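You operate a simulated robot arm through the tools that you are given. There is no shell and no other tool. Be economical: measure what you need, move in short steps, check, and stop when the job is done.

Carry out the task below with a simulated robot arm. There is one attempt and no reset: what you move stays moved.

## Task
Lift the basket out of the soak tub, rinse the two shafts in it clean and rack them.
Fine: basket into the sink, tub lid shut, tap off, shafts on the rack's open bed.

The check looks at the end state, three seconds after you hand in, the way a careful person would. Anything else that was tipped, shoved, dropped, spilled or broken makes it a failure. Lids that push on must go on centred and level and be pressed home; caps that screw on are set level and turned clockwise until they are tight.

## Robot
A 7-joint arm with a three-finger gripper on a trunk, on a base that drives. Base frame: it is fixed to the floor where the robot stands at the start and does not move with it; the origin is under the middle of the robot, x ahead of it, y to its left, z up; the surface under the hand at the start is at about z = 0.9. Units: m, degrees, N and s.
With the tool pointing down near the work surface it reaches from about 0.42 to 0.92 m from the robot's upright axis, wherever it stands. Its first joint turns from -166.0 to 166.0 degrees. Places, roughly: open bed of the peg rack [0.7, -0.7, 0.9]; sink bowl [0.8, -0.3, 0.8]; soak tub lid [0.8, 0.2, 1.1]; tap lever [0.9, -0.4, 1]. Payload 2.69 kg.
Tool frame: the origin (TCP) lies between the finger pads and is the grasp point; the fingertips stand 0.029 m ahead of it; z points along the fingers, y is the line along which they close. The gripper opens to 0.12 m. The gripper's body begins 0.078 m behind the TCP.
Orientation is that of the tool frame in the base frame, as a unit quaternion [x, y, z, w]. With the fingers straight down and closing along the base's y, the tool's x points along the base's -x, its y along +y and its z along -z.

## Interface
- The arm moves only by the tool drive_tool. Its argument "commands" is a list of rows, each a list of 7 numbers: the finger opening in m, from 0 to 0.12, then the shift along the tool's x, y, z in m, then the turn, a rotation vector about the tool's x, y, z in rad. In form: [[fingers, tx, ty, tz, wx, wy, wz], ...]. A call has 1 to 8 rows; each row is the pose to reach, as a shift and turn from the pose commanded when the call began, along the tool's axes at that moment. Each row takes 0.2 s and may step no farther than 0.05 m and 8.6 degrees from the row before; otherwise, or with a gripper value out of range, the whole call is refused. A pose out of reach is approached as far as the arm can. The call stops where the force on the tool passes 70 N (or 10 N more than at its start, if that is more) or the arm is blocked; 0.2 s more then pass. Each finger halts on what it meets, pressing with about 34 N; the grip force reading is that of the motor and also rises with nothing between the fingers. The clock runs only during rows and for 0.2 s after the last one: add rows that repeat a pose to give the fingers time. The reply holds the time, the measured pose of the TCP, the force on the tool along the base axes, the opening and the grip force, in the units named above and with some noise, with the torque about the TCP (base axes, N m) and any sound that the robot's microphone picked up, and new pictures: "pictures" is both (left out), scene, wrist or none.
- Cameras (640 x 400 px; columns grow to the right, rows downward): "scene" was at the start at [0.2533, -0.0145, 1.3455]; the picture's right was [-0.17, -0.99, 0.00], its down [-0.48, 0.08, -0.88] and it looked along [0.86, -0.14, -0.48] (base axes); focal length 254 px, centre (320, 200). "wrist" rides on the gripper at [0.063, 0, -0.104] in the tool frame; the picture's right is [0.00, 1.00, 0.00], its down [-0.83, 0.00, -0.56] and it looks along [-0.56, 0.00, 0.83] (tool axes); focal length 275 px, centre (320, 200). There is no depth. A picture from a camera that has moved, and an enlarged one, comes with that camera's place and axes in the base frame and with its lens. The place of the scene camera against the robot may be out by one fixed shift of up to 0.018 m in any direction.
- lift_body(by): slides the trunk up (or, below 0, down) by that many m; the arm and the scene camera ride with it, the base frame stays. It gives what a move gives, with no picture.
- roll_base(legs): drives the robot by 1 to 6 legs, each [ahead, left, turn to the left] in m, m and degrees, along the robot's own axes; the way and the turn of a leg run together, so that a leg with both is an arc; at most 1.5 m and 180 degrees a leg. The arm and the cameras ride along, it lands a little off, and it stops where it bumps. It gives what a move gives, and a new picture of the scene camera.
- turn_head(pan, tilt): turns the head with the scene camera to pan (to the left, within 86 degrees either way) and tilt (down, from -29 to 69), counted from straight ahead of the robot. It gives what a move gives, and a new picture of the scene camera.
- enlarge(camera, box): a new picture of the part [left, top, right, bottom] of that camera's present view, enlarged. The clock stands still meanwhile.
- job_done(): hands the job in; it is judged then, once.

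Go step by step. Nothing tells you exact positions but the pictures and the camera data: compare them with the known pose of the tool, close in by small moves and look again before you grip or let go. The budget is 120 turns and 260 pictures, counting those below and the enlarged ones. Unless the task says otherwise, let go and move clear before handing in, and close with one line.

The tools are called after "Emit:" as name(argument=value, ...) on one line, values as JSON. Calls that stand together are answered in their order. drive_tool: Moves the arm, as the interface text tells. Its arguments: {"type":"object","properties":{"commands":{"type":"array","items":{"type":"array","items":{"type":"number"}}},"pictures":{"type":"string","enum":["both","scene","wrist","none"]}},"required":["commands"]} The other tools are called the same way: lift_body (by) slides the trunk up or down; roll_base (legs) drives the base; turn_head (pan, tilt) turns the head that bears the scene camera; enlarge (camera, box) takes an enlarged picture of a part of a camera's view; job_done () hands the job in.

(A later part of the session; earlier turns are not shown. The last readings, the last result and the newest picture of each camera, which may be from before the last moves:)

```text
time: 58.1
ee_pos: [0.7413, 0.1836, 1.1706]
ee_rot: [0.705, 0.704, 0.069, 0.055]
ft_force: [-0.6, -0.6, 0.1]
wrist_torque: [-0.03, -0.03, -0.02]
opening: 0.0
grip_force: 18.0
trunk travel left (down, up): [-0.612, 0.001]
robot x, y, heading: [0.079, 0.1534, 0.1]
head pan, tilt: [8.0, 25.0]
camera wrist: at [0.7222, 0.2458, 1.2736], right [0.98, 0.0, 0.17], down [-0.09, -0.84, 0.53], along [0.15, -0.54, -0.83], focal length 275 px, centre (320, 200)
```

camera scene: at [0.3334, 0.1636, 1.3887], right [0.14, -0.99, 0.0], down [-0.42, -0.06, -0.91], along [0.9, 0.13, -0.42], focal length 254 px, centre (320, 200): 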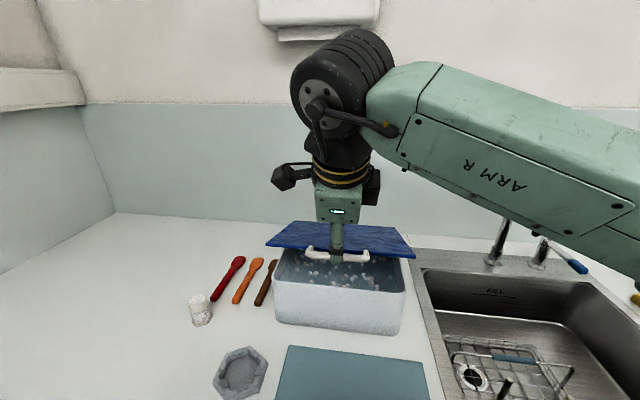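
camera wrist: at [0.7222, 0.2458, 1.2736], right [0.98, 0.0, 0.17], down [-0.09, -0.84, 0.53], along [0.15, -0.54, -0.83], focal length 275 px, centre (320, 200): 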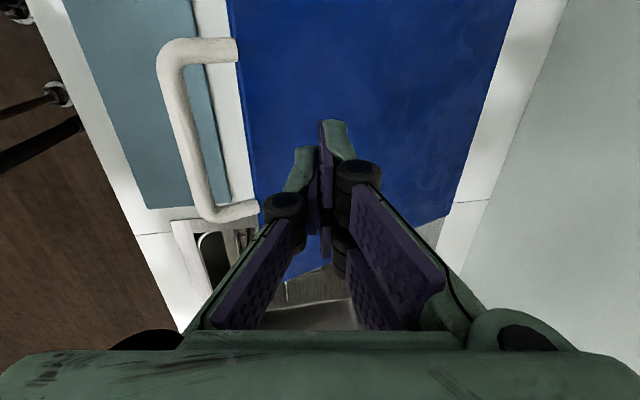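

Emit:
drive_tool(commands=[[0.0, 0, -0.004, 0.025, 0, 0, 0], [0.0, 0, -0.008, 0.045, 0, 0, 0], [0.0, 0, -0.011, 0.065, 0, 0, 0], [0.0, 0, -0.014, 0.08, 0, 0, 0], [0.0, 0, -0.017, 0.095, 0, 0, 0]])

```text
time: 59.3
ee_pos: [0.7354, 0.1879, 1.0743]
ee_rot: [0.705, 0.704, 0.069, 0.054]
ft_force: [0.1, -0.4, 0.9]
wrist_torque: [-0.04, 0.01, -0.02]
opening: 0.0
grip_force: 28.8
trunk travel left (down, up): [-0.612, 0.001]
robot x, y, heading: [0.0798, 0.153, -0.2]
head pan, tilt: [8.0, 25.0]
camera scene: at [0.3338, 0.1635, 1.3887], right [0.14, -0.99, 0.0], down [-0.42, -0.06, -0.91], along [0.9, 0.13, -0.42], focal length 254 px, centre (320, 200)
camera wrist: at [0.717, 0.2495, 1.1787], right [0.98, 0.0, 0.17], down [-0.09, -0.84, 0.53], along [0.15, -0.54, -0.83], focal length 275 px, centre (320, 200)
```

scene: 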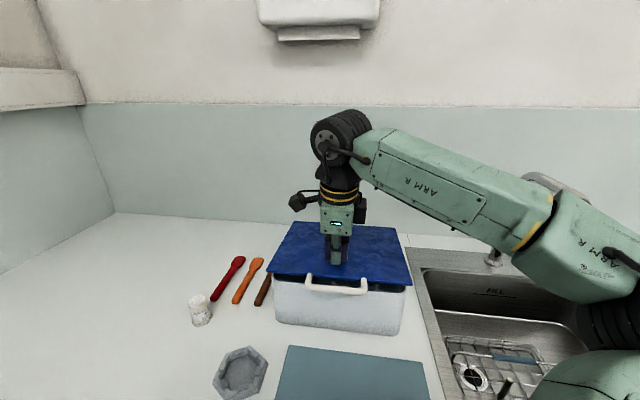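
wrist: 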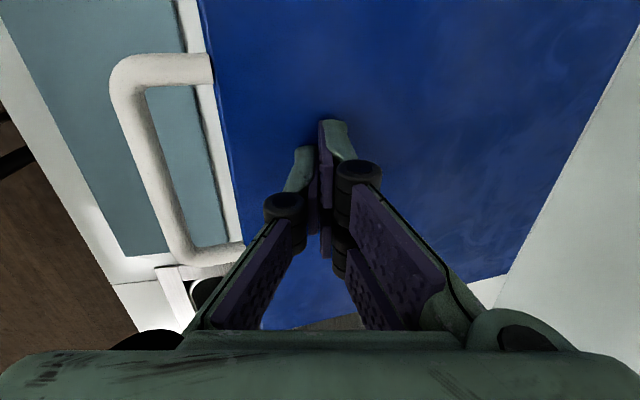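

Nearly closed; I keep pressing in small steps until it seats.

Emit:
drive_tool(commands=[[0.0, 0, -0.002, 0.01, 0, 0, 0], [0.0, 0, -0.003, 0.02, 0, 0, 0]], pictures="none")

Emit:
drive_tool(commands=[[0.0, 0, -0.001, 0.008, 0, 0, 0]], pictures="none")

Emit:
drive_tool(commands=[[0.0, 0, -0.001, 0.006, 0, 0, 0]], pictures="scene")

```text
time: 59.9
ee_pos: [0.7379, 0.1874, 1.0566]
ee_rot: [0.704, 0.704, 0.069, 0.054]
ft_force: [0.3, 0.8, 0.0]
wrist_torque: [0.03, 0.0, -0.01]
opening: 0.0
grip_force: 28.7
trunk travel left (down, up): [-0.612, 0.001]
robot x, y, heading: [0.0791, 0.1512, -0.0]
head pan, tilt: [8.0, 25.0]
```

```text
time: 60.3
ee_pos: [0.7361, 0.1867, 1.0539]
ee_rot: [0.705, 0.704, 0.072, 0.058]
ft_force: [-1.5, -5.3, 35.7]
wrist_torque: [-0.31, 0.17, 0.0]
opening: 0.0003
grip_force: 28.6
trunk travel left (down, up): [-0.612, 0.001]
robot x, y, heading: [0.0768, 0.1541, 0.0]
head pan, tilt: [8.0, 25.0]
```

```text
time: 60.8
ee_pos: [0.7373, 0.1892, 1.0532]
ee_rot: [0.705, 0.703, 0.079, 0.061]
ft_force: [-14.6, -4.5, 38.0]
wrist_torque: [-0.29, 0.46, -0.05]
opening: 0.0
grip_force: 28.8
trunk travel left (down, up): [-0.612, 0.001]
robot x, y, heading: [0.079, 0.1494, -0.1]
head pan, tilt: [8.0, 25.0]
stopped in row 1: the force on the tool passed its limit at 72 N (the readings are from after the stop); the commanded pose is now the measured one
camera scene: at [0.3289, 0.1627, 1.3897], right [0.14, -0.99, 0.0], down [-0.41, -0.06, -0.91], along [0.9, 0.13, -0.42], focal length 254 px, centre (320, 200)
```

scene: 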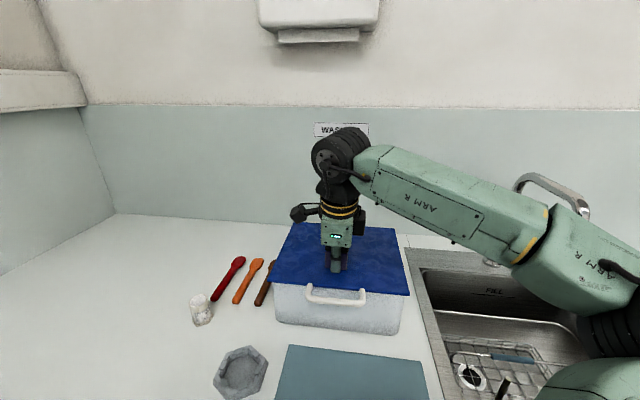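

The lid is seated on the rim. I rise, and then move the base right to work at sink and rack.

Emit:
drive_tool(commands=[[0.0, 0, 0.0, -0.03, 0, 0, 0], [0.05, 0, 0.0, -0.07, 0, 0, 0], [0.05, 0, -0.02, -0.1, 0, 0, 0], [0.05, 0, -0.05, -0.12, 0, 0, 0], [0.05, 0, -0.085, -0.13, 0, 0, 0], [0.05, 0, -0.12, -0.13, 0, 0, 0]], pictures="scene")

Emit:
enlarge(camera="scene", box=[230, 190, 450, 350])

```text
time: 62.2
ee_pos: [0.5982, 0.185, 1.1521]
ee_rot: [0.704, 0.703, 0.076, 0.058]
ft_force: [0.1, 0.5, -0.2]
wrist_torque: [0.02, 0.02, 0.02]
opening: 0.05
grip_force: 0.0
trunk travel left (down, up): [-0.612, 0.001]
robot x, y, heading: [0.0786, 0.1514, 0.1]
head pan, tilt: [8.0, 25.0]
camera scene: at [0.3335, 0.1634, 1.3888], right [0.14, -0.99, 0.0], down [-0.42, -0.06, -0.91], along [0.9, 0.13, -0.42], focal length 254 px, centre (320, 200)
```

scene: 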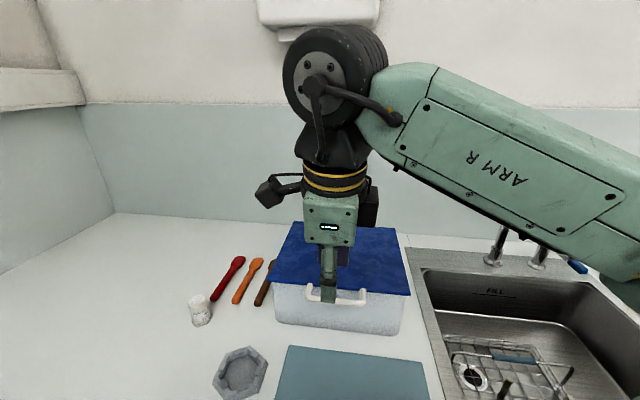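

```text
2.50 times, centred on (340, 270) of scene
camera zoom: at [0.3335, 0.1634, 1.3888], right [0.14, -0.99, 0.0], down [-0.42, -0.06, -0.91], along [0.9, 0.13, -0.42], focal length 635 px, centre (270, 25)
```

zoom: 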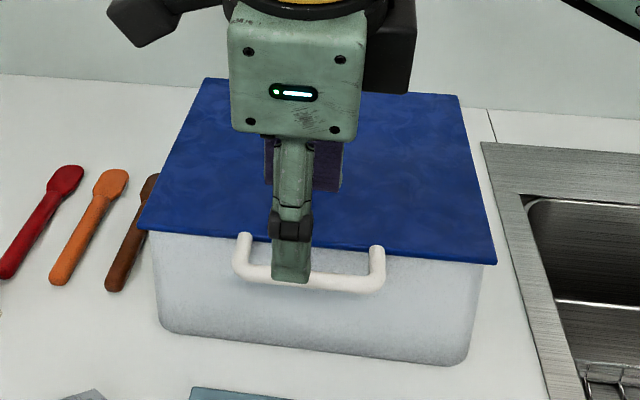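

Emit:
roll_base(legs=[[0, -0.5, 0]])

Emit:
turn_head(pan=-25, tilt=40)

Emit:
turn_head(pan=15, tilt=45)

```text
time: 66.5
ee_pos: [0.6031, -0.2962, 1.1526]
ee_rot: [0.698, 0.709, 0.077, 0.058]
ft_force: [-0.1, 0.1, -0.6]
wrist_torque: [0.01, -0.01, 0.0]
opening: 0.0495
grip_force: 0.1
trunk travel left (down, up): [-0.612, 0.001]
robot x, y, heading: [0.086, -0.3413, 1.0]
head pan, tilt: [8.0, 25.0]
camera scene: at [0.3375, -0.3238, 1.3887], right [0.16, -0.99, 0.0], down [-0.42, -0.07, -0.91], along [0.9, 0.14, -0.42], focal length 254 px, centre (320, 200)
```

scene: 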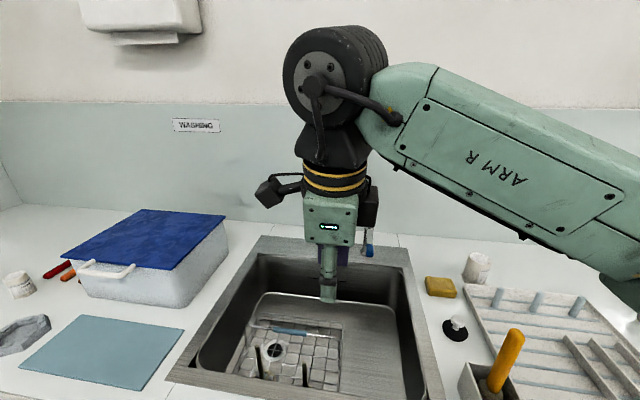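

```text
time: 67.5
ee_pos: [0.6008, -0.2954, 1.1523]
ee_rot: [0.698, 0.709, 0.076, 0.058]
ft_force: [-0.2, -0.2, 0.4]
wrist_torque: [0.01, -0.01, -0.02]
opening: 0.05
grip_force: 0.0
trunk travel left (down, up): [-0.612, 0.001]
robot x, y, heading: [0.0808, -0.3408, 1.1]
head pan, tilt: [-25.0, 40.0]
camera scene: at [0.3242, -0.3726, 1.3654], right [-0.41, -0.91, 0.0], down [-0.59, 0.26, -0.77], along [0.7, -0.31, -0.64], focal length 254 px, centre (320, 200)
```

scene: 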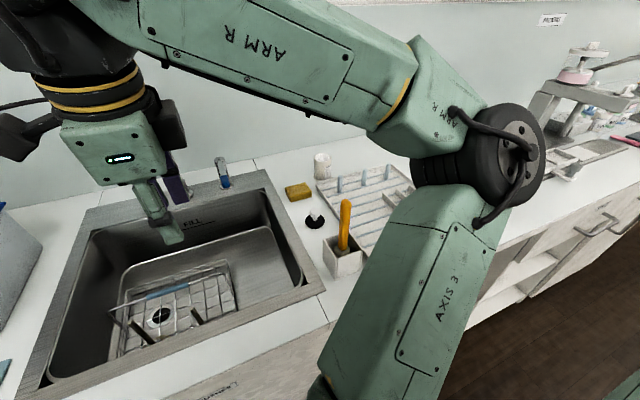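

```text
time: 68.6
ee_pos: [0.6024, -0.2962, 1.1528]
ee_rot: [0.699, 0.709, 0.077, 0.058]
ft_force: [0.6, 0.1, -0.7]
wrist_torque: [-0.03, 0.01, 0.0]
opening: 0.0498
grip_force: 0.2
trunk travel left (down, up): [-0.612, 0.001]
robot x, y, heading: [0.0831, -0.343, 0.9]
head pan, tilt: [15.0, 45.0]
camera scene: at [0.3247, -0.3157, 1.3581], right [0.27, -0.96, 0.0], down [-0.68, -0.19, -0.71], along [0.68, 0.19, -0.71], focal length 254 px, centre (320, 200)
```

scene: 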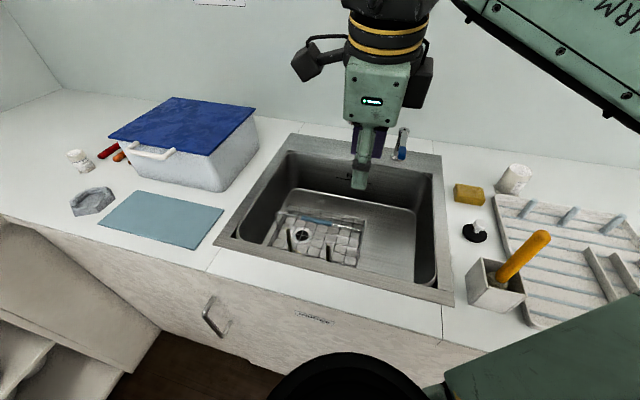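

Emit:
enlarge(camera="scene", box=[220, 100, 480, 300])

Emit:
turn_head(pan=-35, tilt=40)

Emit:
enlarge(camera="scene", box=[100, 110, 420, 320])

```text
2.00 times, centred on (350, 200) of scene
camera zoom: at [0.3247, -0.3157, 1.3581], right [0.27, -0.96, 0.0], down [-0.68, -0.19, -0.71], along [0.68, 0.19, -0.71], focal length 508 px, centre (260, 200)
```

zoom: 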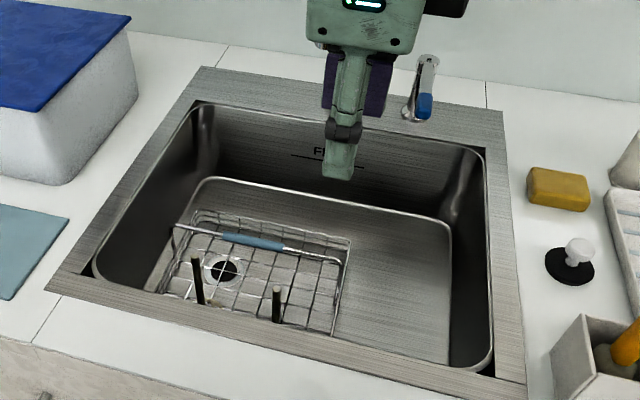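

```text
time: 69.8
ee_pos: [0.6025, -0.297, 1.1515]
ee_rot: [0.699, 0.709, 0.076, 0.058]
ft_force: [-0.7, -0.2, 1.0]
wrist_torque: [0.05, -0.01, -0.01]
opening: 0.05
grip_force: 0.1
trunk travel left (down, up): [-0.612, 0.001]
robot x, y, heading: [0.0806, -0.3419, 0.9]
head pan, tilt: [-35.0, 40.0]
camera scene: at [0.317, -0.3855, 1.3654], right [-0.56, -0.83, 0.0], down [-0.53, 0.36, -0.77], along [0.64, -0.43, -0.64], focal length 254 px, centre (320, 200)
```

scene: 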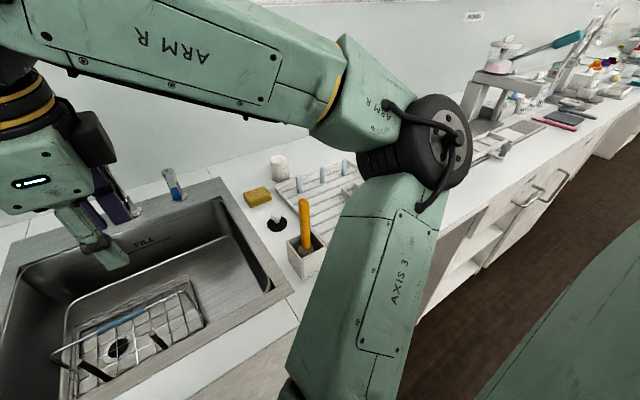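

```text
1.90 times, centred on (260, 215) of scene
camera zoom: at [0.317, -0.3855, 1.3654], right [-0.56, -0.83, 0.0], down [-0.53, 0.36, -0.77], along [0.64, -0.43, -0.64], focal length 484 px, centre (434, 171)
```

zoom: 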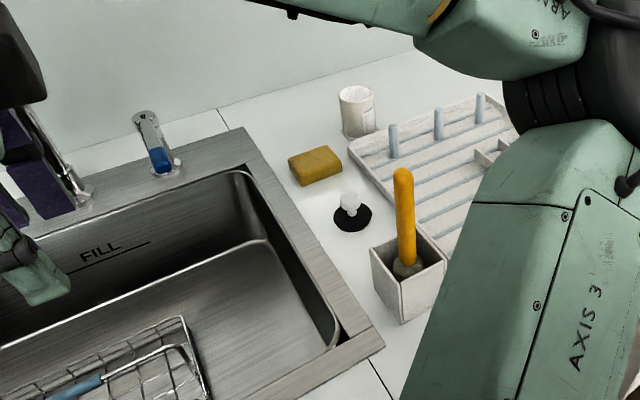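

Lever: stem near (0.965, -0.36), arm pointing at me with its blue tip near (0.855, -0.362, 0.99). I roll the hand back so the fingers close sideways, then pitch it forward to take the lever tip.

Emit:
drive_tool(commands=[[0.05, 0, 0, 0, 0, 0, -0.145], [0.05, 0, 0, 0, 0, 0, -0.29], [0.05, 0, 0, 0, 0, 0, -0.435], [0.05, 0, 0, 0, 0, 0, -0.58], [0.05, 0, 0, 0, 0, 0, -0.725], [0.05, 0, 0, 0, 0, 0, -0.87], [0.05, 0, 0, 0, 0, 0, -1.015], [0.05, 0, 0, 0, 0, 0, -1.16]], pictures="none")

Emit:
drive_tool(commands=[[0.05, 0, 0, 0, 0, 0, -0.14], [0.05, 0, 0, 0, 0, 0, -0.28], [0.05, 0, 0, 0, 0, 0, -0.425]], pictures="none")

Emit:
drive_tool(commands=[[0.05, 0, 0, 0, 0, -0.14, 0], [0.05, 0, 0, 0, 0, -0.28, 0], [0.05, 0, 0, 0, 0, -0.42, 0], [0.05, 0, 0, 0, 0, -0.56, 0], [0.05, 0, 0, 0, 0, -0.7, 0], [0.05, 0, 0, 0, 0, -0.84, 0], [0.05, 0, 0, 0, 0, -0.98, 0]])

```text
time: 71.6
ee_pos: [0.6039, -0.2957, 1.152]
ee_rot: [0.194, 0.976, 0.033, 0.091]
ft_force: [0.1, 0.5, -0.6]
wrist_torque: [0.01, -0.01, -0.01]
opening: 0.0503
grip_force: 0.1
trunk travel left (down, up): [-0.612, 0.001]
robot x, y, heading: [0.085, -0.3447, 0.9]
head pan, tilt: [-35.0, 40.0]
```

```text
time: 72.4
ee_pos: [0.6009, -0.2955, 1.1524]
ee_rot: [-0.016, 0.995, 0.012, 0.094]
ft_force: [-0.8, 0.2, -0.1]
wrist_torque: [0.01, -0.03, 0.0]
opening: 0.05
grip_force: 0.0
trunk travel left (down, up): [-0.612, 0.001]
robot x, y, heading: [0.0798, -0.3415, 1.2]
head pan, tilt: [-35.0, 40.0]
```

```text
time: 74.0
ee_pos: [0.6216, -0.2877, 1.1977]
ee_rot: [-0.007, 0.833, 0.017, 0.553]
ft_force: [-0.1, -0.2, -0.3]
wrist_torque: [-0.03, 0.02, 0.01]
opening: 0.05
grip_force: 0.1
out of reach, approached as far as the arm can: row 6, 7
trunk travel left (down, up): [-0.612, 0.001]
robot x, y, heading: [0.0861, -0.3415, 0.9]
head pan, tilt: [-35.0, 40.0]
camera scene: at [0.3168, -0.3855, 1.3654], right [-0.56, -0.83, 0.0], down [-0.53, 0.36, -0.77], along [0.63, -0.43, -0.64], focal length 254 px, centre (320, 200)
camera wrist: at [0.5002, -0.2916, 1.1794], right [-0.03, 1.0, 0.02], down [-0.19, -0.02, 0.98], along [0.98, 0.03, 0.19], focal length 275 px, centre (320, 200)
```

scene: 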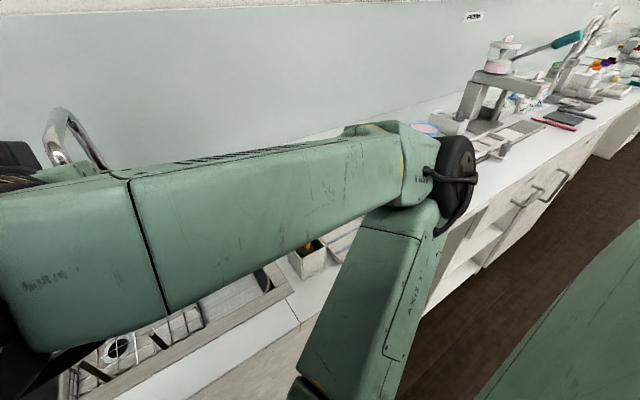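
wrist: 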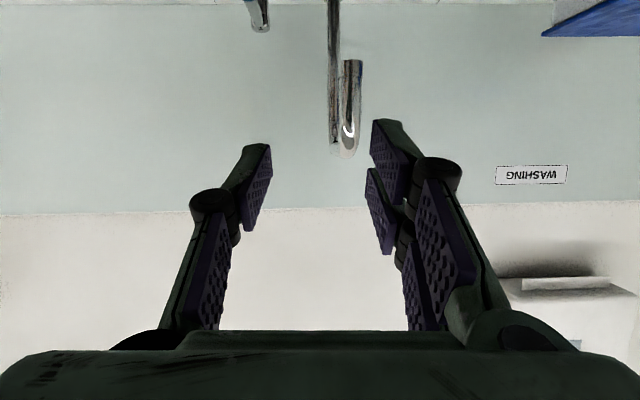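

Emit:
drive_tool(commands=[[0.05, 0.0276, -0.036, 0.0116, 0, 0, 0], [0.05, 0.055, -0.072, 0.023, 0, 0, 0], [0.05, 0.092, -0.072, 0.039, 0, 0, 0], [0.05, 0.129, -0.072, 0.054, 0, 0, 0], [0.05, 0.164, -0.072, 0.069, 0, 0, 0], [0.05, 0.148, -0.072, 0.106, 0, 0, 0], [0.05, 0.133, -0.072, 0.143, 0, 0, 0], [0.05, 0.117, -0.072, 0.179, 0, 0, 0]])

```text
time: 75.8
ee_pos: [0.781, -0.3596, 1.0389]
ee_rot: [-0.008, 0.834, 0.018, 0.551]
ft_force: [0.3, 0.3, 0.8]
wrist_torque: [0.0, 0.02, 0.02]
opening: 0.0498
grip_force: 0.1
out of reach, approached as far as the arm can: row 1, 2, 3, 4, 5, 6, 7, 8
trunk travel left (down, up): [-0.612, 0.001]
robot x, y, heading: [0.0817, -0.3458, 0.9]
head pan, tilt: [-35.0, 40.0]
camera scene: at [0.3171, -0.3855, 1.3654], right [-0.56, -0.83, 0.0], down [-0.53, 0.36, -0.77], along [0.63, -0.43, -0.64], focal length 254 px, centre (320, 200)
camera wrist: at [0.6596, -0.3626, 1.0215], right [-0.03, 1.0, 0.02], down [-0.19, -0.02, 0.98], along [0.98, 0.03, 0.19], focal length 275 px, centre (320, 200)
```

scene: 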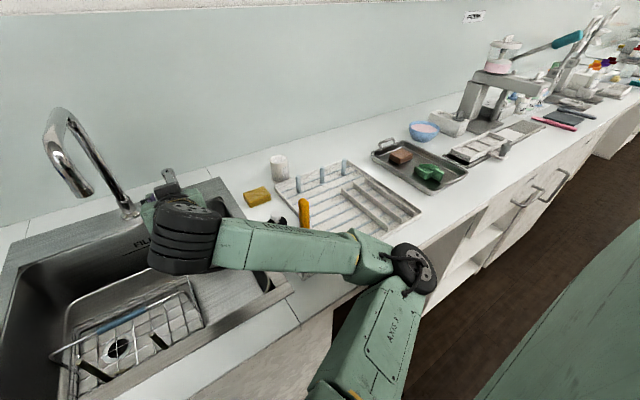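
wrist: 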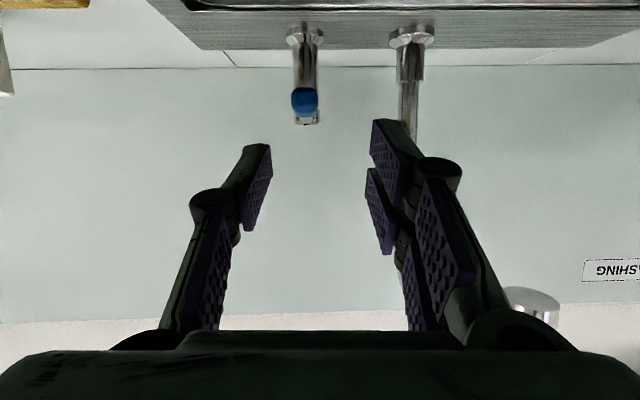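

Emit:
enlarge(camera="scene", box=[130, 140, 450, 340])

Emit:
enlarge(camera="wrist", box=[240, 0, 440, 130])

```text
2.00 times, centred on (290, 240) of scene
camera zoom: at [0.3171, -0.3855, 1.3654], right [-0.56, -0.83, 0.0], down [-0.53, 0.36, -0.77], along [0.63, -0.43, -0.64], focal length 508 px, centre (380, 120)
```

zoom: 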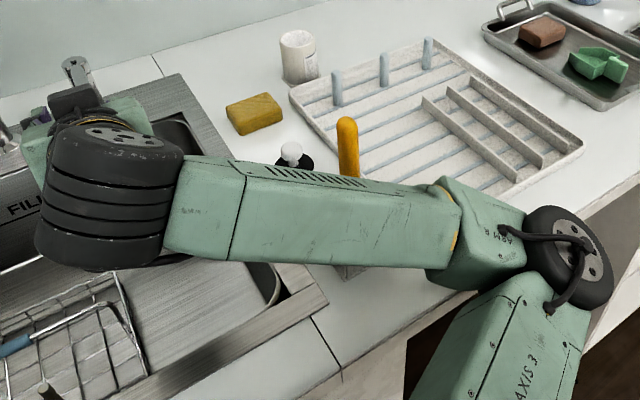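

```text
3.08 times, centred on (340, 65) of wrist
camera zoom: at [0.6596, -0.3626, 1.0215], right [-0.03, 1.0, 0.02], down [-0.19, -0.02, 0.98], along [0.98, 0.03, 0.19], focal length 847 px, centre (258, 615)
```

zoom: 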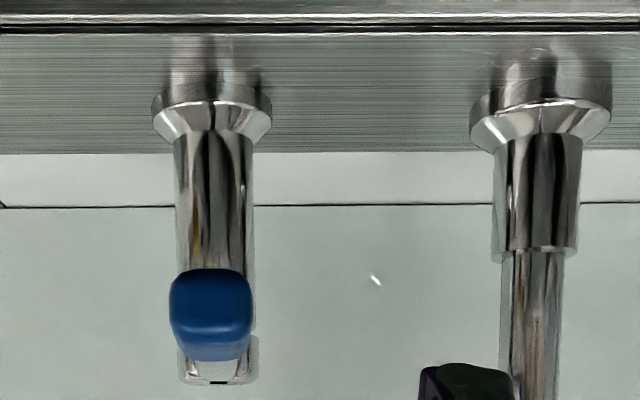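

Emit:
roll_base(legs=[[-0.1, 0, -1]])

Emit:
drive_tool(commands=[[0.05, 0, 0, 0.001, 0, 0, 0]], pictures="wrist")

```text
time: 76.9
ee_pos: [0.6823, -0.3729, 1.041]
ee_rot: [0.0, 0.833, 0.013, 0.553]
ft_force: [-0.2, 0.2, 0.8]
wrist_torque: [0.03, -0.03, 0.0]
opening: 0.0499
grip_force: 0.1
trunk travel left (down, up): [-0.612, 0.001]
robot x, y, heading: [-0.0138, -0.3379, -0.2]
head pan, tilt: [-35.0, 40.0]
camera scene: at [0.2177, -0.3905, 1.3656], right [-0.57, -0.82, 0.0], down [-0.53, 0.37, -0.77], along [0.63, -0.44, -0.64], focal length 254 px, centre (320, 200)
```

scene: 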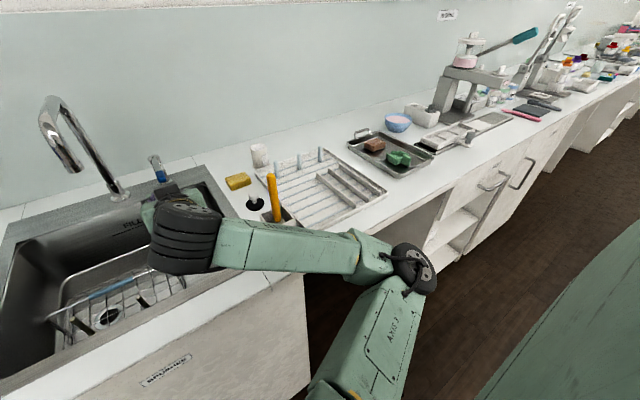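

```text
time: 77.3
ee_pos: [0.6819, -0.3734, 1.0391]
ee_rot: [0.0, 0.833, 0.013, 0.552]
ft_force: [-0.1, -0.3, -0.3]
wrist_torque: [-0.04, 0.03, 0.0]
opening: 0.0504
grip_force: 0.0
trunk travel left (down, up): [-0.612, 0.001]
robot x, y, heading: [-0.0114, -0.3383, -0.1]
head pan, tilt: [-35.0, 40.0]
camera wrist: at [0.5619, -0.374, 1.0217], right [-0.01, 1.0, 0.02], down [-0.19, -0.02, 0.98], along [0.98, 0.01, 0.19], focal length 275 px, centre (320, 200)
```

wrist: 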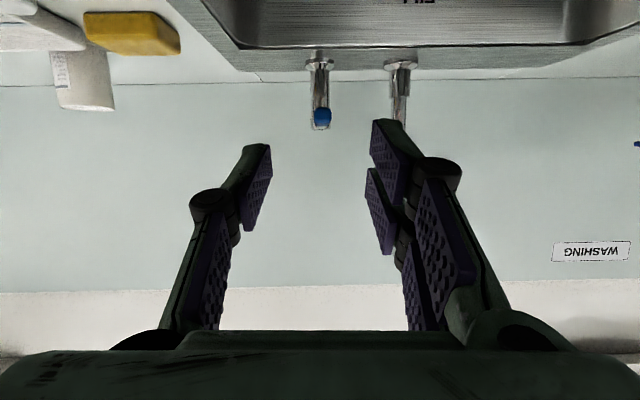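

Emit:
drive_tool(commands=[[0.05, -0.005, 0.001, 0.036, 0, 0, 0], [0.05, -0.01, 0.002, 0.072, 0, 0, 0], [0.05, -0.015, 0.004, 0.108, 0, 0, 0], [0.05, -0.02, 0.006, 0.144, 0, 0, 0]])

```text
time: 78.3
ee_pos: [0.8238, -0.3617, 1.0004]
ee_rot: [0.0, 0.834, 0.013, 0.552]
ft_force: [-0.4, 0.1, 0.4]
wrist_torque: [0.0, 0.02, -0.02]
opening: 0.0498
grip_force: 0.0
trunk travel left (down, up): [-0.612, 0.001]
robot x, y, heading: [-0.0151, -0.3425, -0.2]
head pan, tilt: [-35.0, 40.0]
camera scene: at [0.2188, -0.3904, 1.3653], right [-0.57, -0.82, 0.0], down [-0.53, 0.37, -0.77], along [0.63, -0.44, -0.64], focal length 254 px, centre (320, 200)
camera wrist: at [0.7031, -0.3633, 0.9822], right [-0.01, 1.0, 0.02], down [-0.19, -0.02, 0.98], along [0.98, 0.01, 0.19], focal length 275 px, centre (320, 200)
```

scene: 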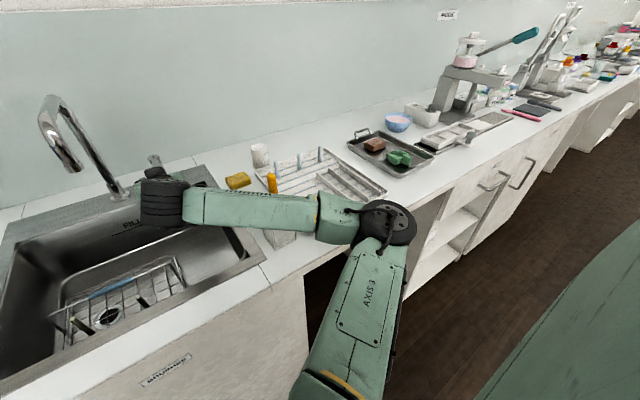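
wrist: 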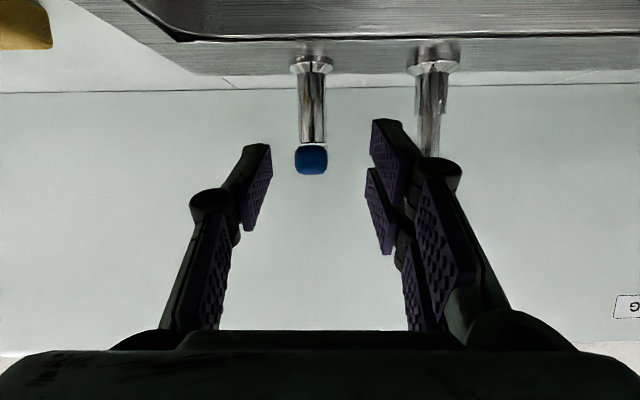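

The forearm is close to the brush cup on the right, so I retreat and shift the base left; the elbow then stays over the sink side.

Emit:
drive_tool(commands=[[0.05, 0.005, 0, -0.04, 0, 0, 0], [0.05, 0.01, 0, -0.08, 0, 0, 0], [0.05, 0.015, 0, -0.12, 0, 0, 0], [0.05, 0.02, 0, -0.16, 0, 0, 0]], pictures="none")

Emit:
roll_base(legs=[[0, 0.24, 0]])

```text
time: 79.3
ee_pos: [0.6782, -0.3639, 1.0501]
ee_rot: [0.0, 0.834, 0.014, 0.551]
ft_force: [0.4, 0.1, 0.0]
wrist_torque: [-0.02, -0.02, 0.0]
opening: 0.0499
grip_force: 0.0
out of reach, approached as far as the arm can: row 4
trunk travel left (down, up): [-0.612, 0.001]
robot x, y, heading: [-0.0137, -0.3404, -0.2]
head pan, tilt: [-35.0, 40.0]
```

```text
time: 81.8
ee_pos: [0.6788, -0.1233, 1.0495]
ee_rot: [-0.001, 0.834, 0.014, 0.552]
ft_force: [-0.1, 0.7, 0.2]
wrist_torque: [-0.01, -0.02, -0.03]
opening: 0.05
grip_force: 0.0
trunk travel left (down, up): [-0.612, 0.001]
robot x, y, heading: [-0.0128, -0.1003, 0.1]
head pan, tilt: [-35.0, 40.0]
camera scene: at [0.2186, -0.151, 1.3654], right [-0.57, -0.82, 0.0], down [-0.53, 0.37, -0.77], along [0.63, -0.44, -0.64], focal length 254 px, centre (320, 200)
```

scene: 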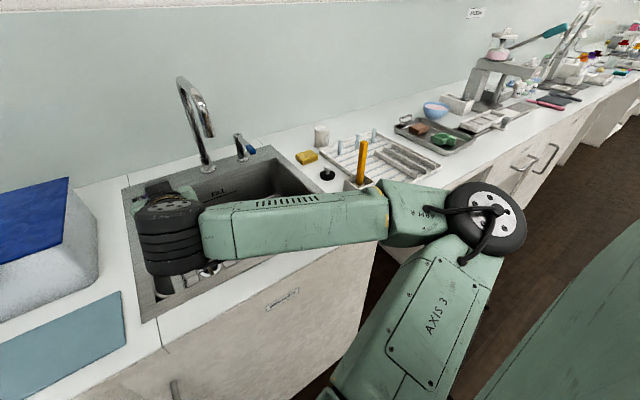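

Emit:
drive_tool(commands=[[0.05, 0, -0.04, 0.005, 0, 0, 0], [0.05, 0, -0.08, 0.01, 0, 0, 0], [0.05, 0, -0.12, 0.015, 0, 0, 0], [0.05, -0.002, -0.16, 0.02, 0, 0, 0], [0.05, -0.004, -0.2, 0.04, 0, 0, 0], [0.05, -0.008, -0.24, 0.06, 0, 0, 0]])

```text
time: 83.2
ee_pos: [0.742, -0.361, 1.0245]
ee_rot: [-0.003, 0.834, 0.015, 0.552]
ft_force: [-0.3, -0.1, -0.2]
wrist_torque: [0.0, 0.02, 0.0]
opening: 0.05
grip_force: 0.1
trunk travel left (down, up): [-0.612, 0.001]
robot x, y, heading: [-0.0145, -0.1038, -0.2]
head pan, tilt: [-35.0, 40.0]
camera scene: at [0.2188, -0.1514, 1.3653], right [-0.57, -0.82, 0.0], down [-0.53, 0.37, -0.77], along [0.63, -0.44, -0.64], focal length 254 px, centre (320, 200)
camera wrist: at [0.6208, -0.3634, 1.0079], right [-0.02, 1.0, 0.02], down [-0.19, -0.02, 0.98], along [0.98, 0.02, 0.19], focal length 275 px, centre (320, 200)
```

scene: 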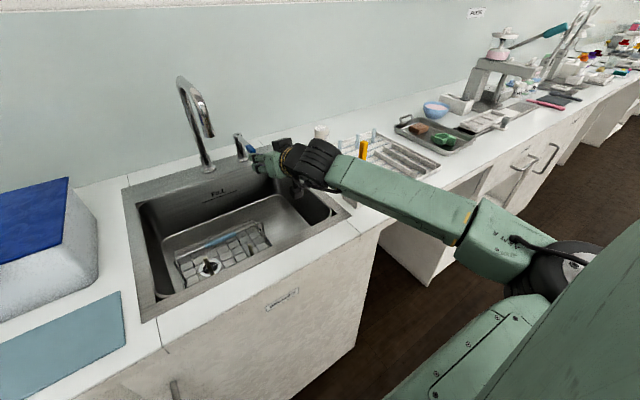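
wrist: 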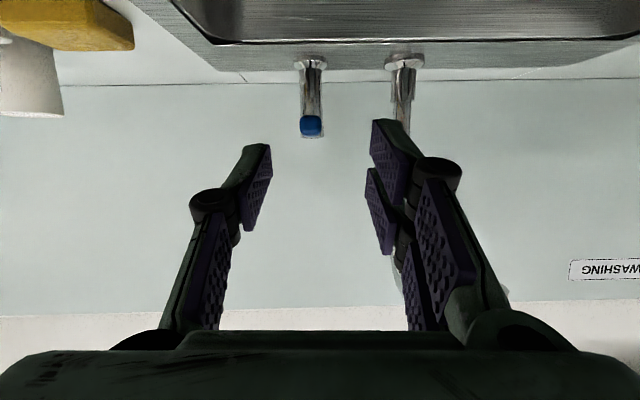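

Emit:
drive_tool(commands=[[0.05, -0.004, -0.002, 0.03, 0, 0, 0], [0.05, -0.007, -0.004, 0.06, 0, 0, 0], [0.05, -0.011, -0.006, 0.09, 0, 0, 0], [0.05, -0.0147, -0.007, 0.1184, 0, 0, 0]])

```text
time: 84.2
ee_pos: [0.8544, -0.3659, 0.9953]
ee_rot: [-0.001, 0.834, 0.013, 0.551]
ft_force: [1.1, 0.6, -0.2]
wrist_torque: [0.0, -0.01, -0.02]
opening: 0.0501
grip_force: 0.0
trunk travel left (down, up): [-0.612, 0.001]
robot x, y, heading: [-0.014, -0.105, 0.3]
head pan, tilt: [-35.0, 40.0]
camera scene: at [0.219, -0.1512, 1.3653], right [-0.57, -0.82, 0.0], down [-0.53, 0.37, -0.77], along [0.63, -0.44, -0.64], focal length 254 px, centre (320, 200)
camera wrist: at [0.734, -0.3674, 0.9783], right [-0.02, 1.0, 0.02], down [-0.19, -0.02, 0.98], along [0.98, 0.02, 0.19], focal length 275 px, centre (320, 200)
```

scene: 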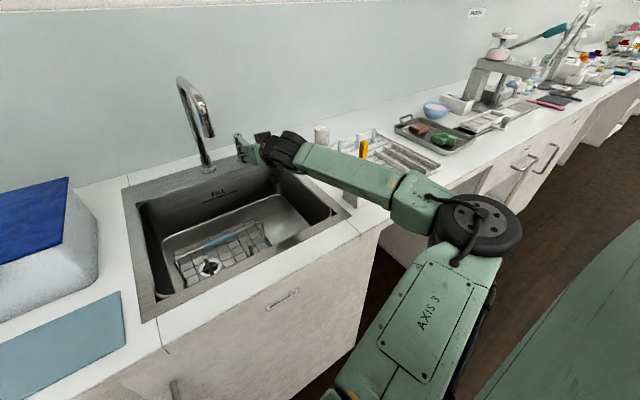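
wrist: 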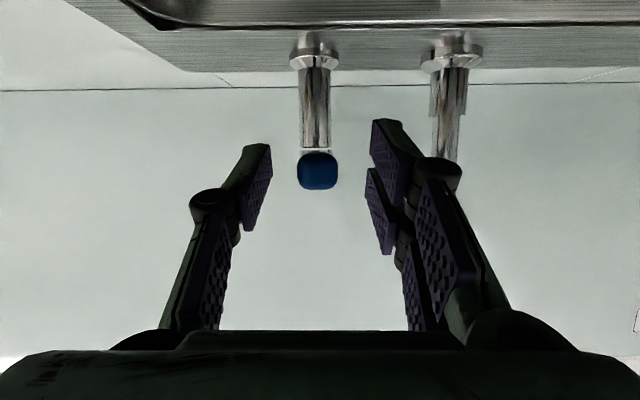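

Emit:
drive_tool(commands=[[0.03, 0.003, -0.001, 0.008, 0, 0, 0], [0.0, 0.003, -0.001, 0.008, 0, 0, 0], [0.0, 0.003, -0.001, 0.008, 0, 0, 0], [0.0, 0.003, -0.001, 0.008, 0, 0, 0], [0.0, 0.003, -0.001, 0.008, 0, 0, 0]], pictures="wrist")

```text
time: 85.4
ee_pos: [0.8616, -0.3655, 0.9903]
ee_rot: [-0.001, 0.834, 0.013, 0.552]
ft_force: [1.5, -2.1, 1.0]
wrist_torque: [-0.33, -0.21, -0.03]
opening: 0.0155
grip_force: 42.1
trunk travel left (down, up): [-0.612, 0.001]
robot x, y, heading: [-0.0118, -0.1024, 0.1]
head pan, tilt: [-35.0, 40.0]
camera wrist: at [0.7397, -0.3685, 0.9728], right [-0.02, 1.0, 0.02], down [-0.19, -0.02, 0.98], along [0.98, 0.02, 0.19], focal length 275 px, centre (320, 200)
```

wrist: 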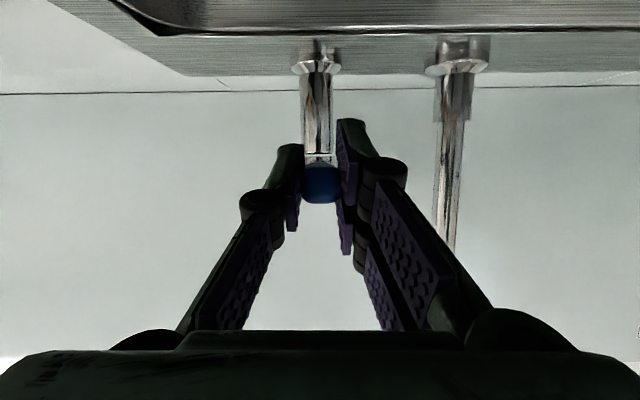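

Emit:
drive_tool(commands=[[0.0, -0.0055, 0, -0.0023, 0, 0, 0], [0.0, -0.011, 0, -0.0046, 0, 0, 0]], pictures="scene")

```text
time: 86.0
ee_pos: [0.8616, -0.3676, 0.9937]
ee_rot: [0.0, 0.837, 0.013, 0.546]
ft_force: [-10.9, 0.8, -28.5]
wrist_torque: [-0.43, 0.85, 0.21]
opening: 0.016
grip_force: 41.6
trunk travel left (down, up): [-0.612, 0.001]
robot x, y, heading: [-0.0152, -0.1043, -0.1]
head pan, tilt: [-35.0, 40.0]
camera scene: at [0.2206, -0.152, 1.3644], right [-0.57, -0.82, 0.0], down [-0.53, 0.37, -0.76], along [0.63, -0.44, -0.64], focal length 254 px, centre (320, 200)
```

scene: 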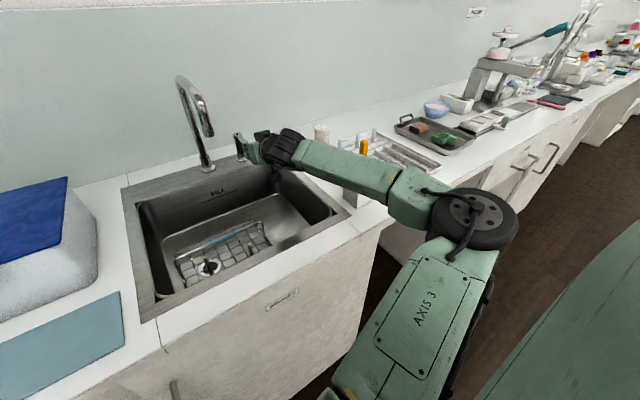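

Lifting is resisted, so it must swing sideways. I return and probe a small sideways swing.

Emit:
drive_tool(commands=[[0.0, 0.0055, 0, 0.0023, 0, 0, 0], [0.0, 0.01, 0, 0.0046, 0, 0, 0]], pictures="none")

Emit:
drive_tool(commands=[[0.0, 0, 0.006, 0, 0, 0, 0], [0.0, 0, 0.012, 0, 0, 0, 0]], pictures="none")

```text
time: 86.6
ee_pos: [0.8623, -0.3677, 0.9934]
ee_rot: [-0.001, 0.833, 0.013, 0.554]
ft_force: [-12.9, 0.1, -2.2]
wrist_torque: [-0.39, 1.16, 0.06]
opening: 0.0157
grip_force: 41.6
trunk travel left (down, up): [-0.612, 0.001]
robot x, y, heading: [-0.0127, -0.099, 0.1]
head pan, tilt: [-35.0, 40.0]
```

```text
time: 87.2
ee_pos: [0.862, -0.3655, 0.9934]
ee_rot: [0.004, 0.833, 0.009, 0.554]
ft_force: [6.2, -30.6, 10.3]
wrist_torque: [-0.62, -0.61, -0.79]
opening: 0.0159
grip_force: 41.4
trunk travel left (down, up): [-0.612, 0.001]
robot x, y, heading: [-0.013, -0.1024, -0.1]
head pan, tilt: [-35.0, 40.0]
```

Emit:
drive_tool(commands=[[0.0, 0, -0.008, 0, 0, 0, 0], [0.0, 0, -0.016, 0, 0, 0, 0], [0.0, 0, -0.024, 0, 0, 0, 0]], pictures="wrist")

```text
time: 88.0
ee_pos: [0.8628, -0.3717, 0.9932]
ee_rot: [-0.005, 0.833, 0.017, 0.553]
ft_force: [-17.2, 7.0, 11.5]
wrist_torque: [-0.61, 0.34, 0.81]
opening: 0.0159
grip_force: 42.2
trunk travel left (down, up): [-0.612, 0.001]
robot x, y, heading: [-0.0159, -0.1056, 0.2]
head pan, tilt: [-35.0, 40.0]
camera wrist: at [0.7421, -0.3749, 0.9758], right [-0.03, 1.0, 0.02], down [-0.19, -0.02, 0.98], along [0.98, 0.03, 0.19], focal length 275 px, centre (320, 200)
```

wrist: 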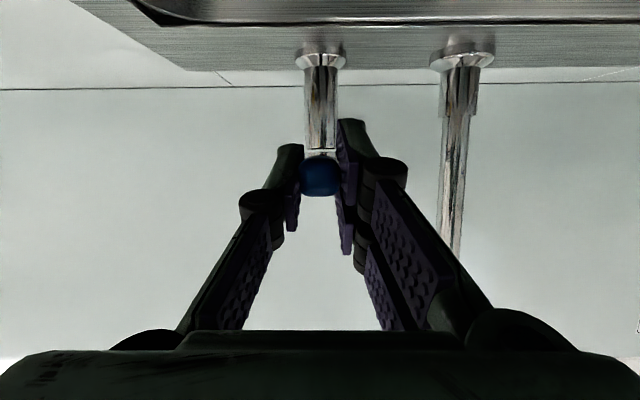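

Emit:
drive_tool(commands=[[0.03, 0, 0.006, 0, 0, 0, 0], [0.03, 0, 0.006, 0, 0, 0, 0], [0.03, 0, -0.006, 0, 0, 0, 0], [0.03, 0, -0.016, 0, 0, 0, 0], [0.03, 0, -0.024, 0, 0, 0, 0]], pictures="wrist")

```text
time: 89.2
ee_pos: [0.8646, -0.4028, 0.9884]
ee_rot: [0.0, 0.834, 0.013, 0.551]
ft_force: [-0.3, 0.2, -0.2]
wrist_torque: [0.01, 0.01, -0.01]
opening: 0.0302
grip_force: 0.4
trunk travel left (down, up): [-0.612, 0.001]
robot x, y, heading: [-0.0149, -0.1007, -0.1]
head pan, tilt: [-35.0, 40.0]
camera wrist: at [0.7433, -0.4042, 0.972], right [-0.02, 1.0, 0.02], down [-0.19, -0.02, 0.98], along [0.98, 0.01, 0.19], focal length 275 px, centre (320, 200)
```

wrist: 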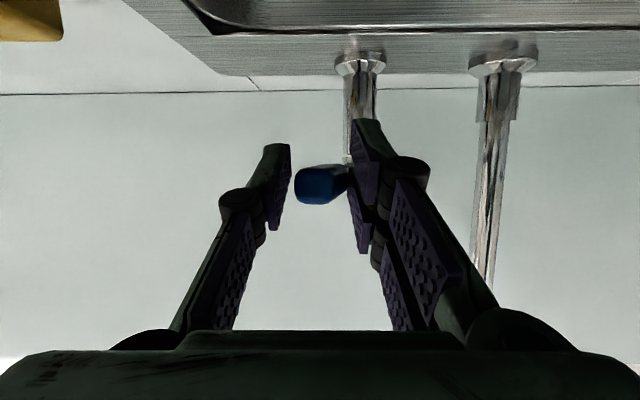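

The lever swings freely to the right. I push on along its arc and watch for water.

Emit:
drive_tool(commands=[[0.03, -0.002, -0.015, 0.005, 0, 0, 0], [0.03, -0.004, -0.03, 0.012, 0, 0, 0], [0.03, -0.007, -0.045, 0.02, 0, 0, 0]])

```text
time: 90.0
ee_pos: [0.8854, -0.445, 0.9901]
ee_rot: [-0.002, 0.834, 0.014, 0.552]
ft_force: [-5.6, 2.5, 1.8]
wrist_torque: [-0.07, -0.45, 0.72]
opening: 0.0378
grip_force: 23.0
trunk travel left (down, up): [-0.612, 0.001]
robot x, y, heading: [-0.0141, -0.1036, 0.5]
head pan, tilt: [-35.0, 40.0]
camera scene: at [0.2179, -0.1509, 1.3656], right [-0.57, -0.82, 0.0], down [-0.53, 0.37, -0.77], along [0.63, -0.44, -0.64], focal length 254 px, centre (320, 200)
camera wrist: at [0.765, -0.4469, 0.9726], right [-0.02, 1.0, 0.02], down [-0.19, -0.02, 0.98], along [0.98, 0.02, 0.19], focal length 275 px, centre (320, 200)
```

scene: 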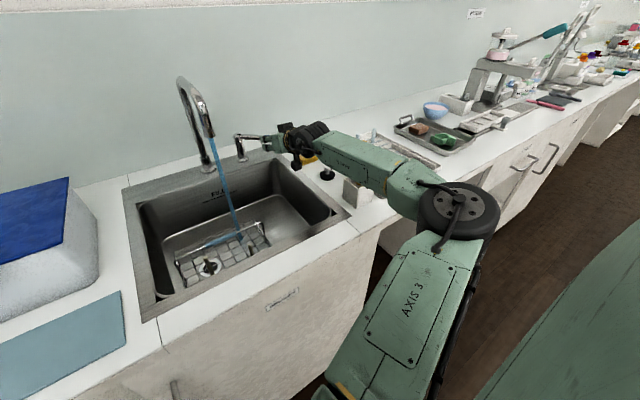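
wrist: 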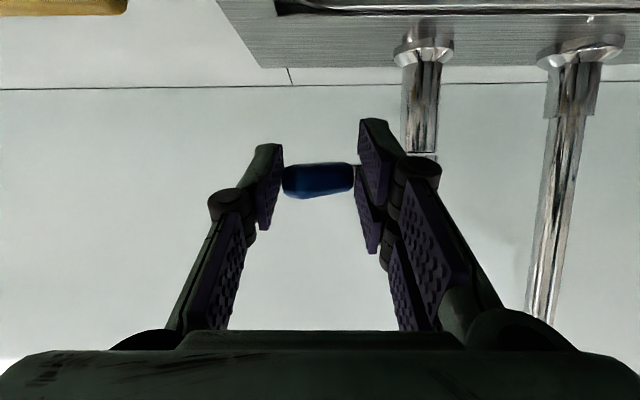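

Water is on. I open, back straight off the lever, and check that the brush is untouched.

Emit:
drive_tool(commands=[[0.06, 0, 0, 0, 0, 0, 0], [0.06, 0.002, 0.0, -0.02, 0, 0, 0], [0.06, 0.006, 0.01, -0.05, 0, 0, 0], [0.06, 0.01, 0.04, -0.08, 0, 0, 0]])

Emit:
enlarge(camera="scene", box=[110, 60, 430, 320])

```text
time: 91.0
ee_pos: [0.8077, -0.4095, 1.0118]
ee_rot: [-0.001, 0.834, 0.013, 0.551]
ft_force: [0.1, -0.4, -0.6]
wrist_torque: [-0.01, 0.01, -0.02]
opening: 0.0601
grip_force: 0.1
trunk travel left (down, up): [-0.612, 0.001]
robot x, y, heading: [-0.0147, -0.1054, 0.1]
head pan, tilt: [-35.0, 40.0]
camera scene: at [0.2183, -0.151, 1.3655], right [-0.57, -0.82, 0.0], down [-0.53, 0.37, -0.77], along [0.63, -0.44, -0.64], focal length 254 px, centre (320, 200)
camera wrist: at [0.6865, -0.4118, 0.9938], right [-0.02, 1.0, 0.02], down [-0.19, -0.02, 0.98], along [0.98, 0.02, 0.19], focal length 275 px, centre (320, 200)
```

scene: 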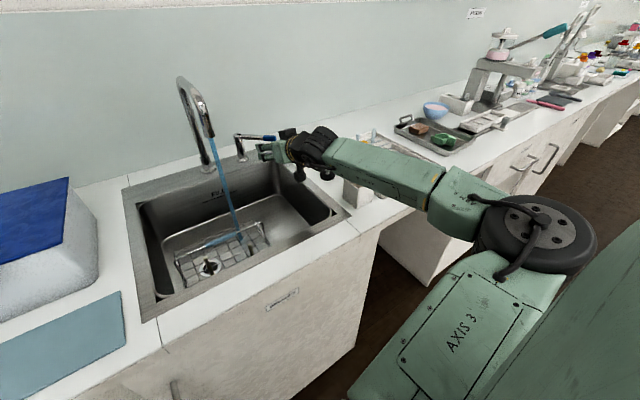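
wrist: 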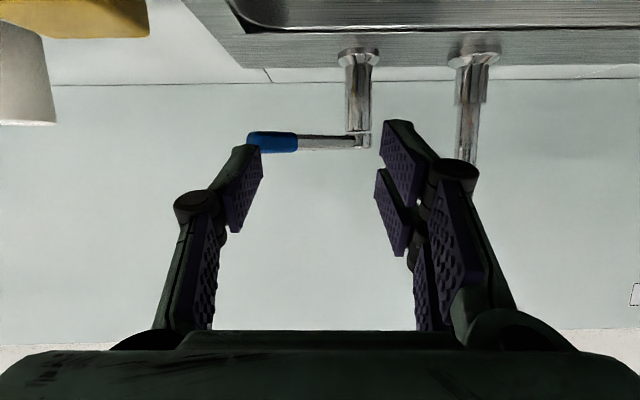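

```text
1.54 times, centred on (270, 190) of scene
camera zoom: at [0.2183, -0.151, 1.3655], right [-0.57, -0.82, 0.0], down [-0.53, 0.37, -0.77], along [0.63, -0.44, -0.64], focal length 391 px, centre (397, 215)
```

zoom: 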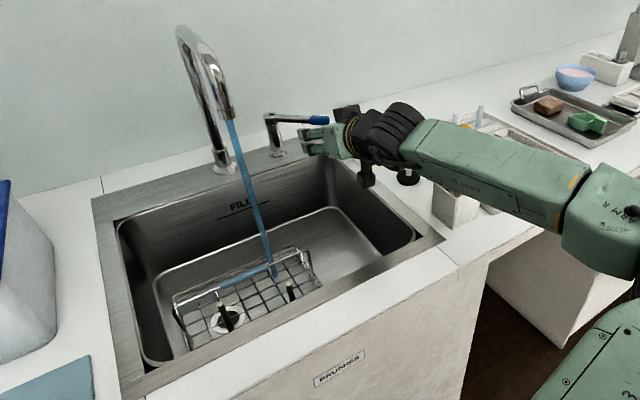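

Emit:
drive_tool(commands=[[0.06, 0, 0.01, -0.04, 0, 0, 0], [0.06, 0, 0.03, -0.08, 0, 0, 0], [0.06, 0, 0.06, -0.115, 0, 0, 0], [0.06, 0, 0.1, -0.14, 0, 0, 0], [0.06, 0, 0.145, -0.15, 0, 0, 0], [0.06, 0, 0.19, -0.15, 0, 0, 0], [0.06, 0, 0.235, -0.15, 0, 0, 0], [0.06, 0, 0.28, -0.15, 0, 0, 0]], pictures="scene")

```text
time: 92.8
ee_pos: [0.6645, -0.1326, 1.0727]
ee_rot: [0.0, 0.834, 0.012, 0.552]
ft_force: [-0.1, 0.0, 0.4]
wrist_torque: [-0.02, 0.02, -0.02]
opening: 0.0602
grip_force: 0.1
trunk travel left (down, up): [-0.612, 0.001]
robot x, y, heading: [-0.0155, -0.1053, 0.1]
head pan, tilt: [-35.0, 40.0]
camera scene: at [0.2188, -0.1508, 1.3653], right [-0.57, -0.82, 0.0], down [-0.53, 0.37, -0.77], along [0.63, -0.44, -0.64], focal length 254 px, centre (320, 200)
```

scene: 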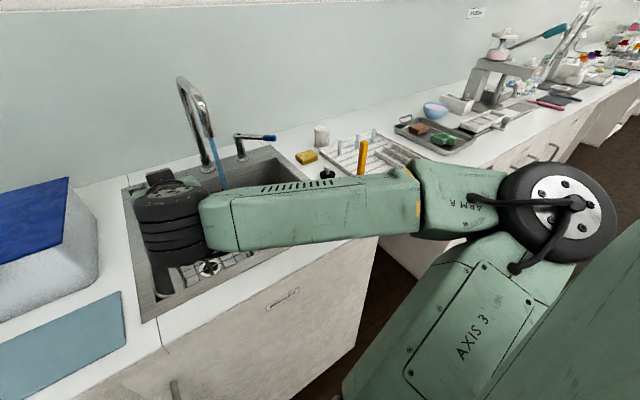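

Emit:
drive_tool(commands=[[0.06, -0.01, 0, -0.01, 0, 0.13, 0], [0.06, -0.02, 0, -0.02, 0, 0.26, 0], [0.06, -0.03, 0, -0.03, 0, 0.39, 0], [0.06, -0.038, 0, -0.038, 0, 0.52, 0], [0.06, -0.038, 0, -0.038, 0, 0.65, 0], [0.06, -0.038, 0, -0.038, 0, 0.78, 0], [0.06, -0.038, 0, -0.038, 0, 0.9, 0]])

Emit:
enlarge(camera="wrist", box=[160, 60, 480, 340])

```text
time: 94.4
ee_pos: [0.6439, -0.1346, 1.124]
ee_rot: [-0.007, 0.991, 0.01, 0.132]
ft_force: [0.3, 0.7, 0.4]
wrist_torque: [0.05, 0.03, 0.01]
opening: 0.0599
grip_force: 0.1
trunk travel left (down, up): [-0.612, 0.001]
robot x, y, heading: [-0.0152, -0.1013, 0.2]
head pan, tilt: [-35.0, 40.0]
camera scene: at [0.219, -0.1513, 1.3653], right [-0.57, -0.82, 0.0], down [-0.53, 0.37, -0.77], along [0.63, -0.44, -0.64], focal length 254 px, centre (320, 200)
camera wrist: at [0.5558, -0.1375, 1.2088], right [-0.02, 1.0, 0.02], down [0.66, 0.0, 0.75], along [0.75, 0.03, -0.66], focal length 275 px, centre (320, 200)
```

scene: 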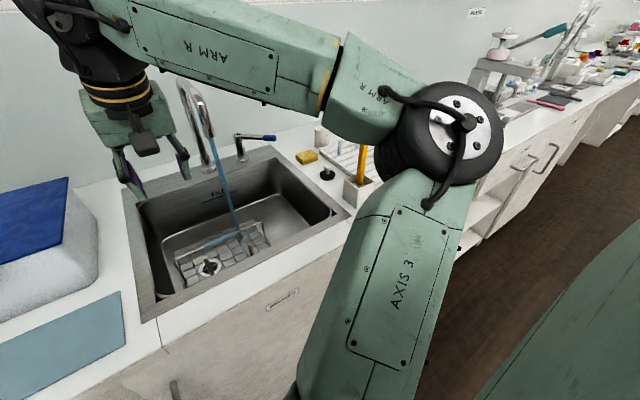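
wrist: 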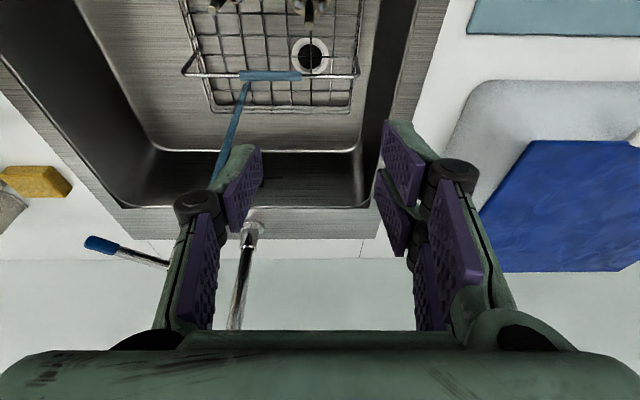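

```text
1.43 times, centred on (320, 200) of wrist
camera zoom: at [0.5558, -0.1375, 1.2088], right [-0.02, 1.0, 0.02], down [0.66, 0.0, 0.75], along [0.75, 0.03, -0.66], focal length 393 px, centre (320, 200)
```

zoom: 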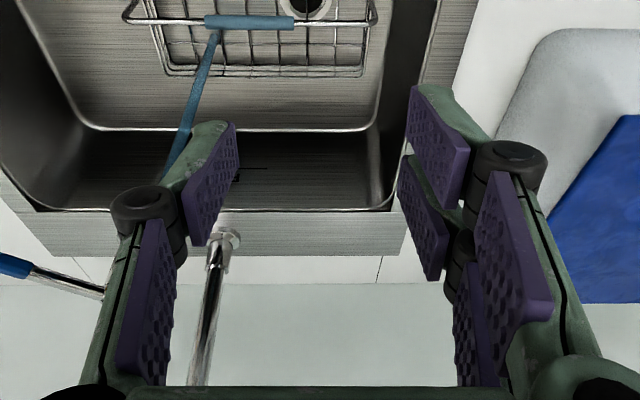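

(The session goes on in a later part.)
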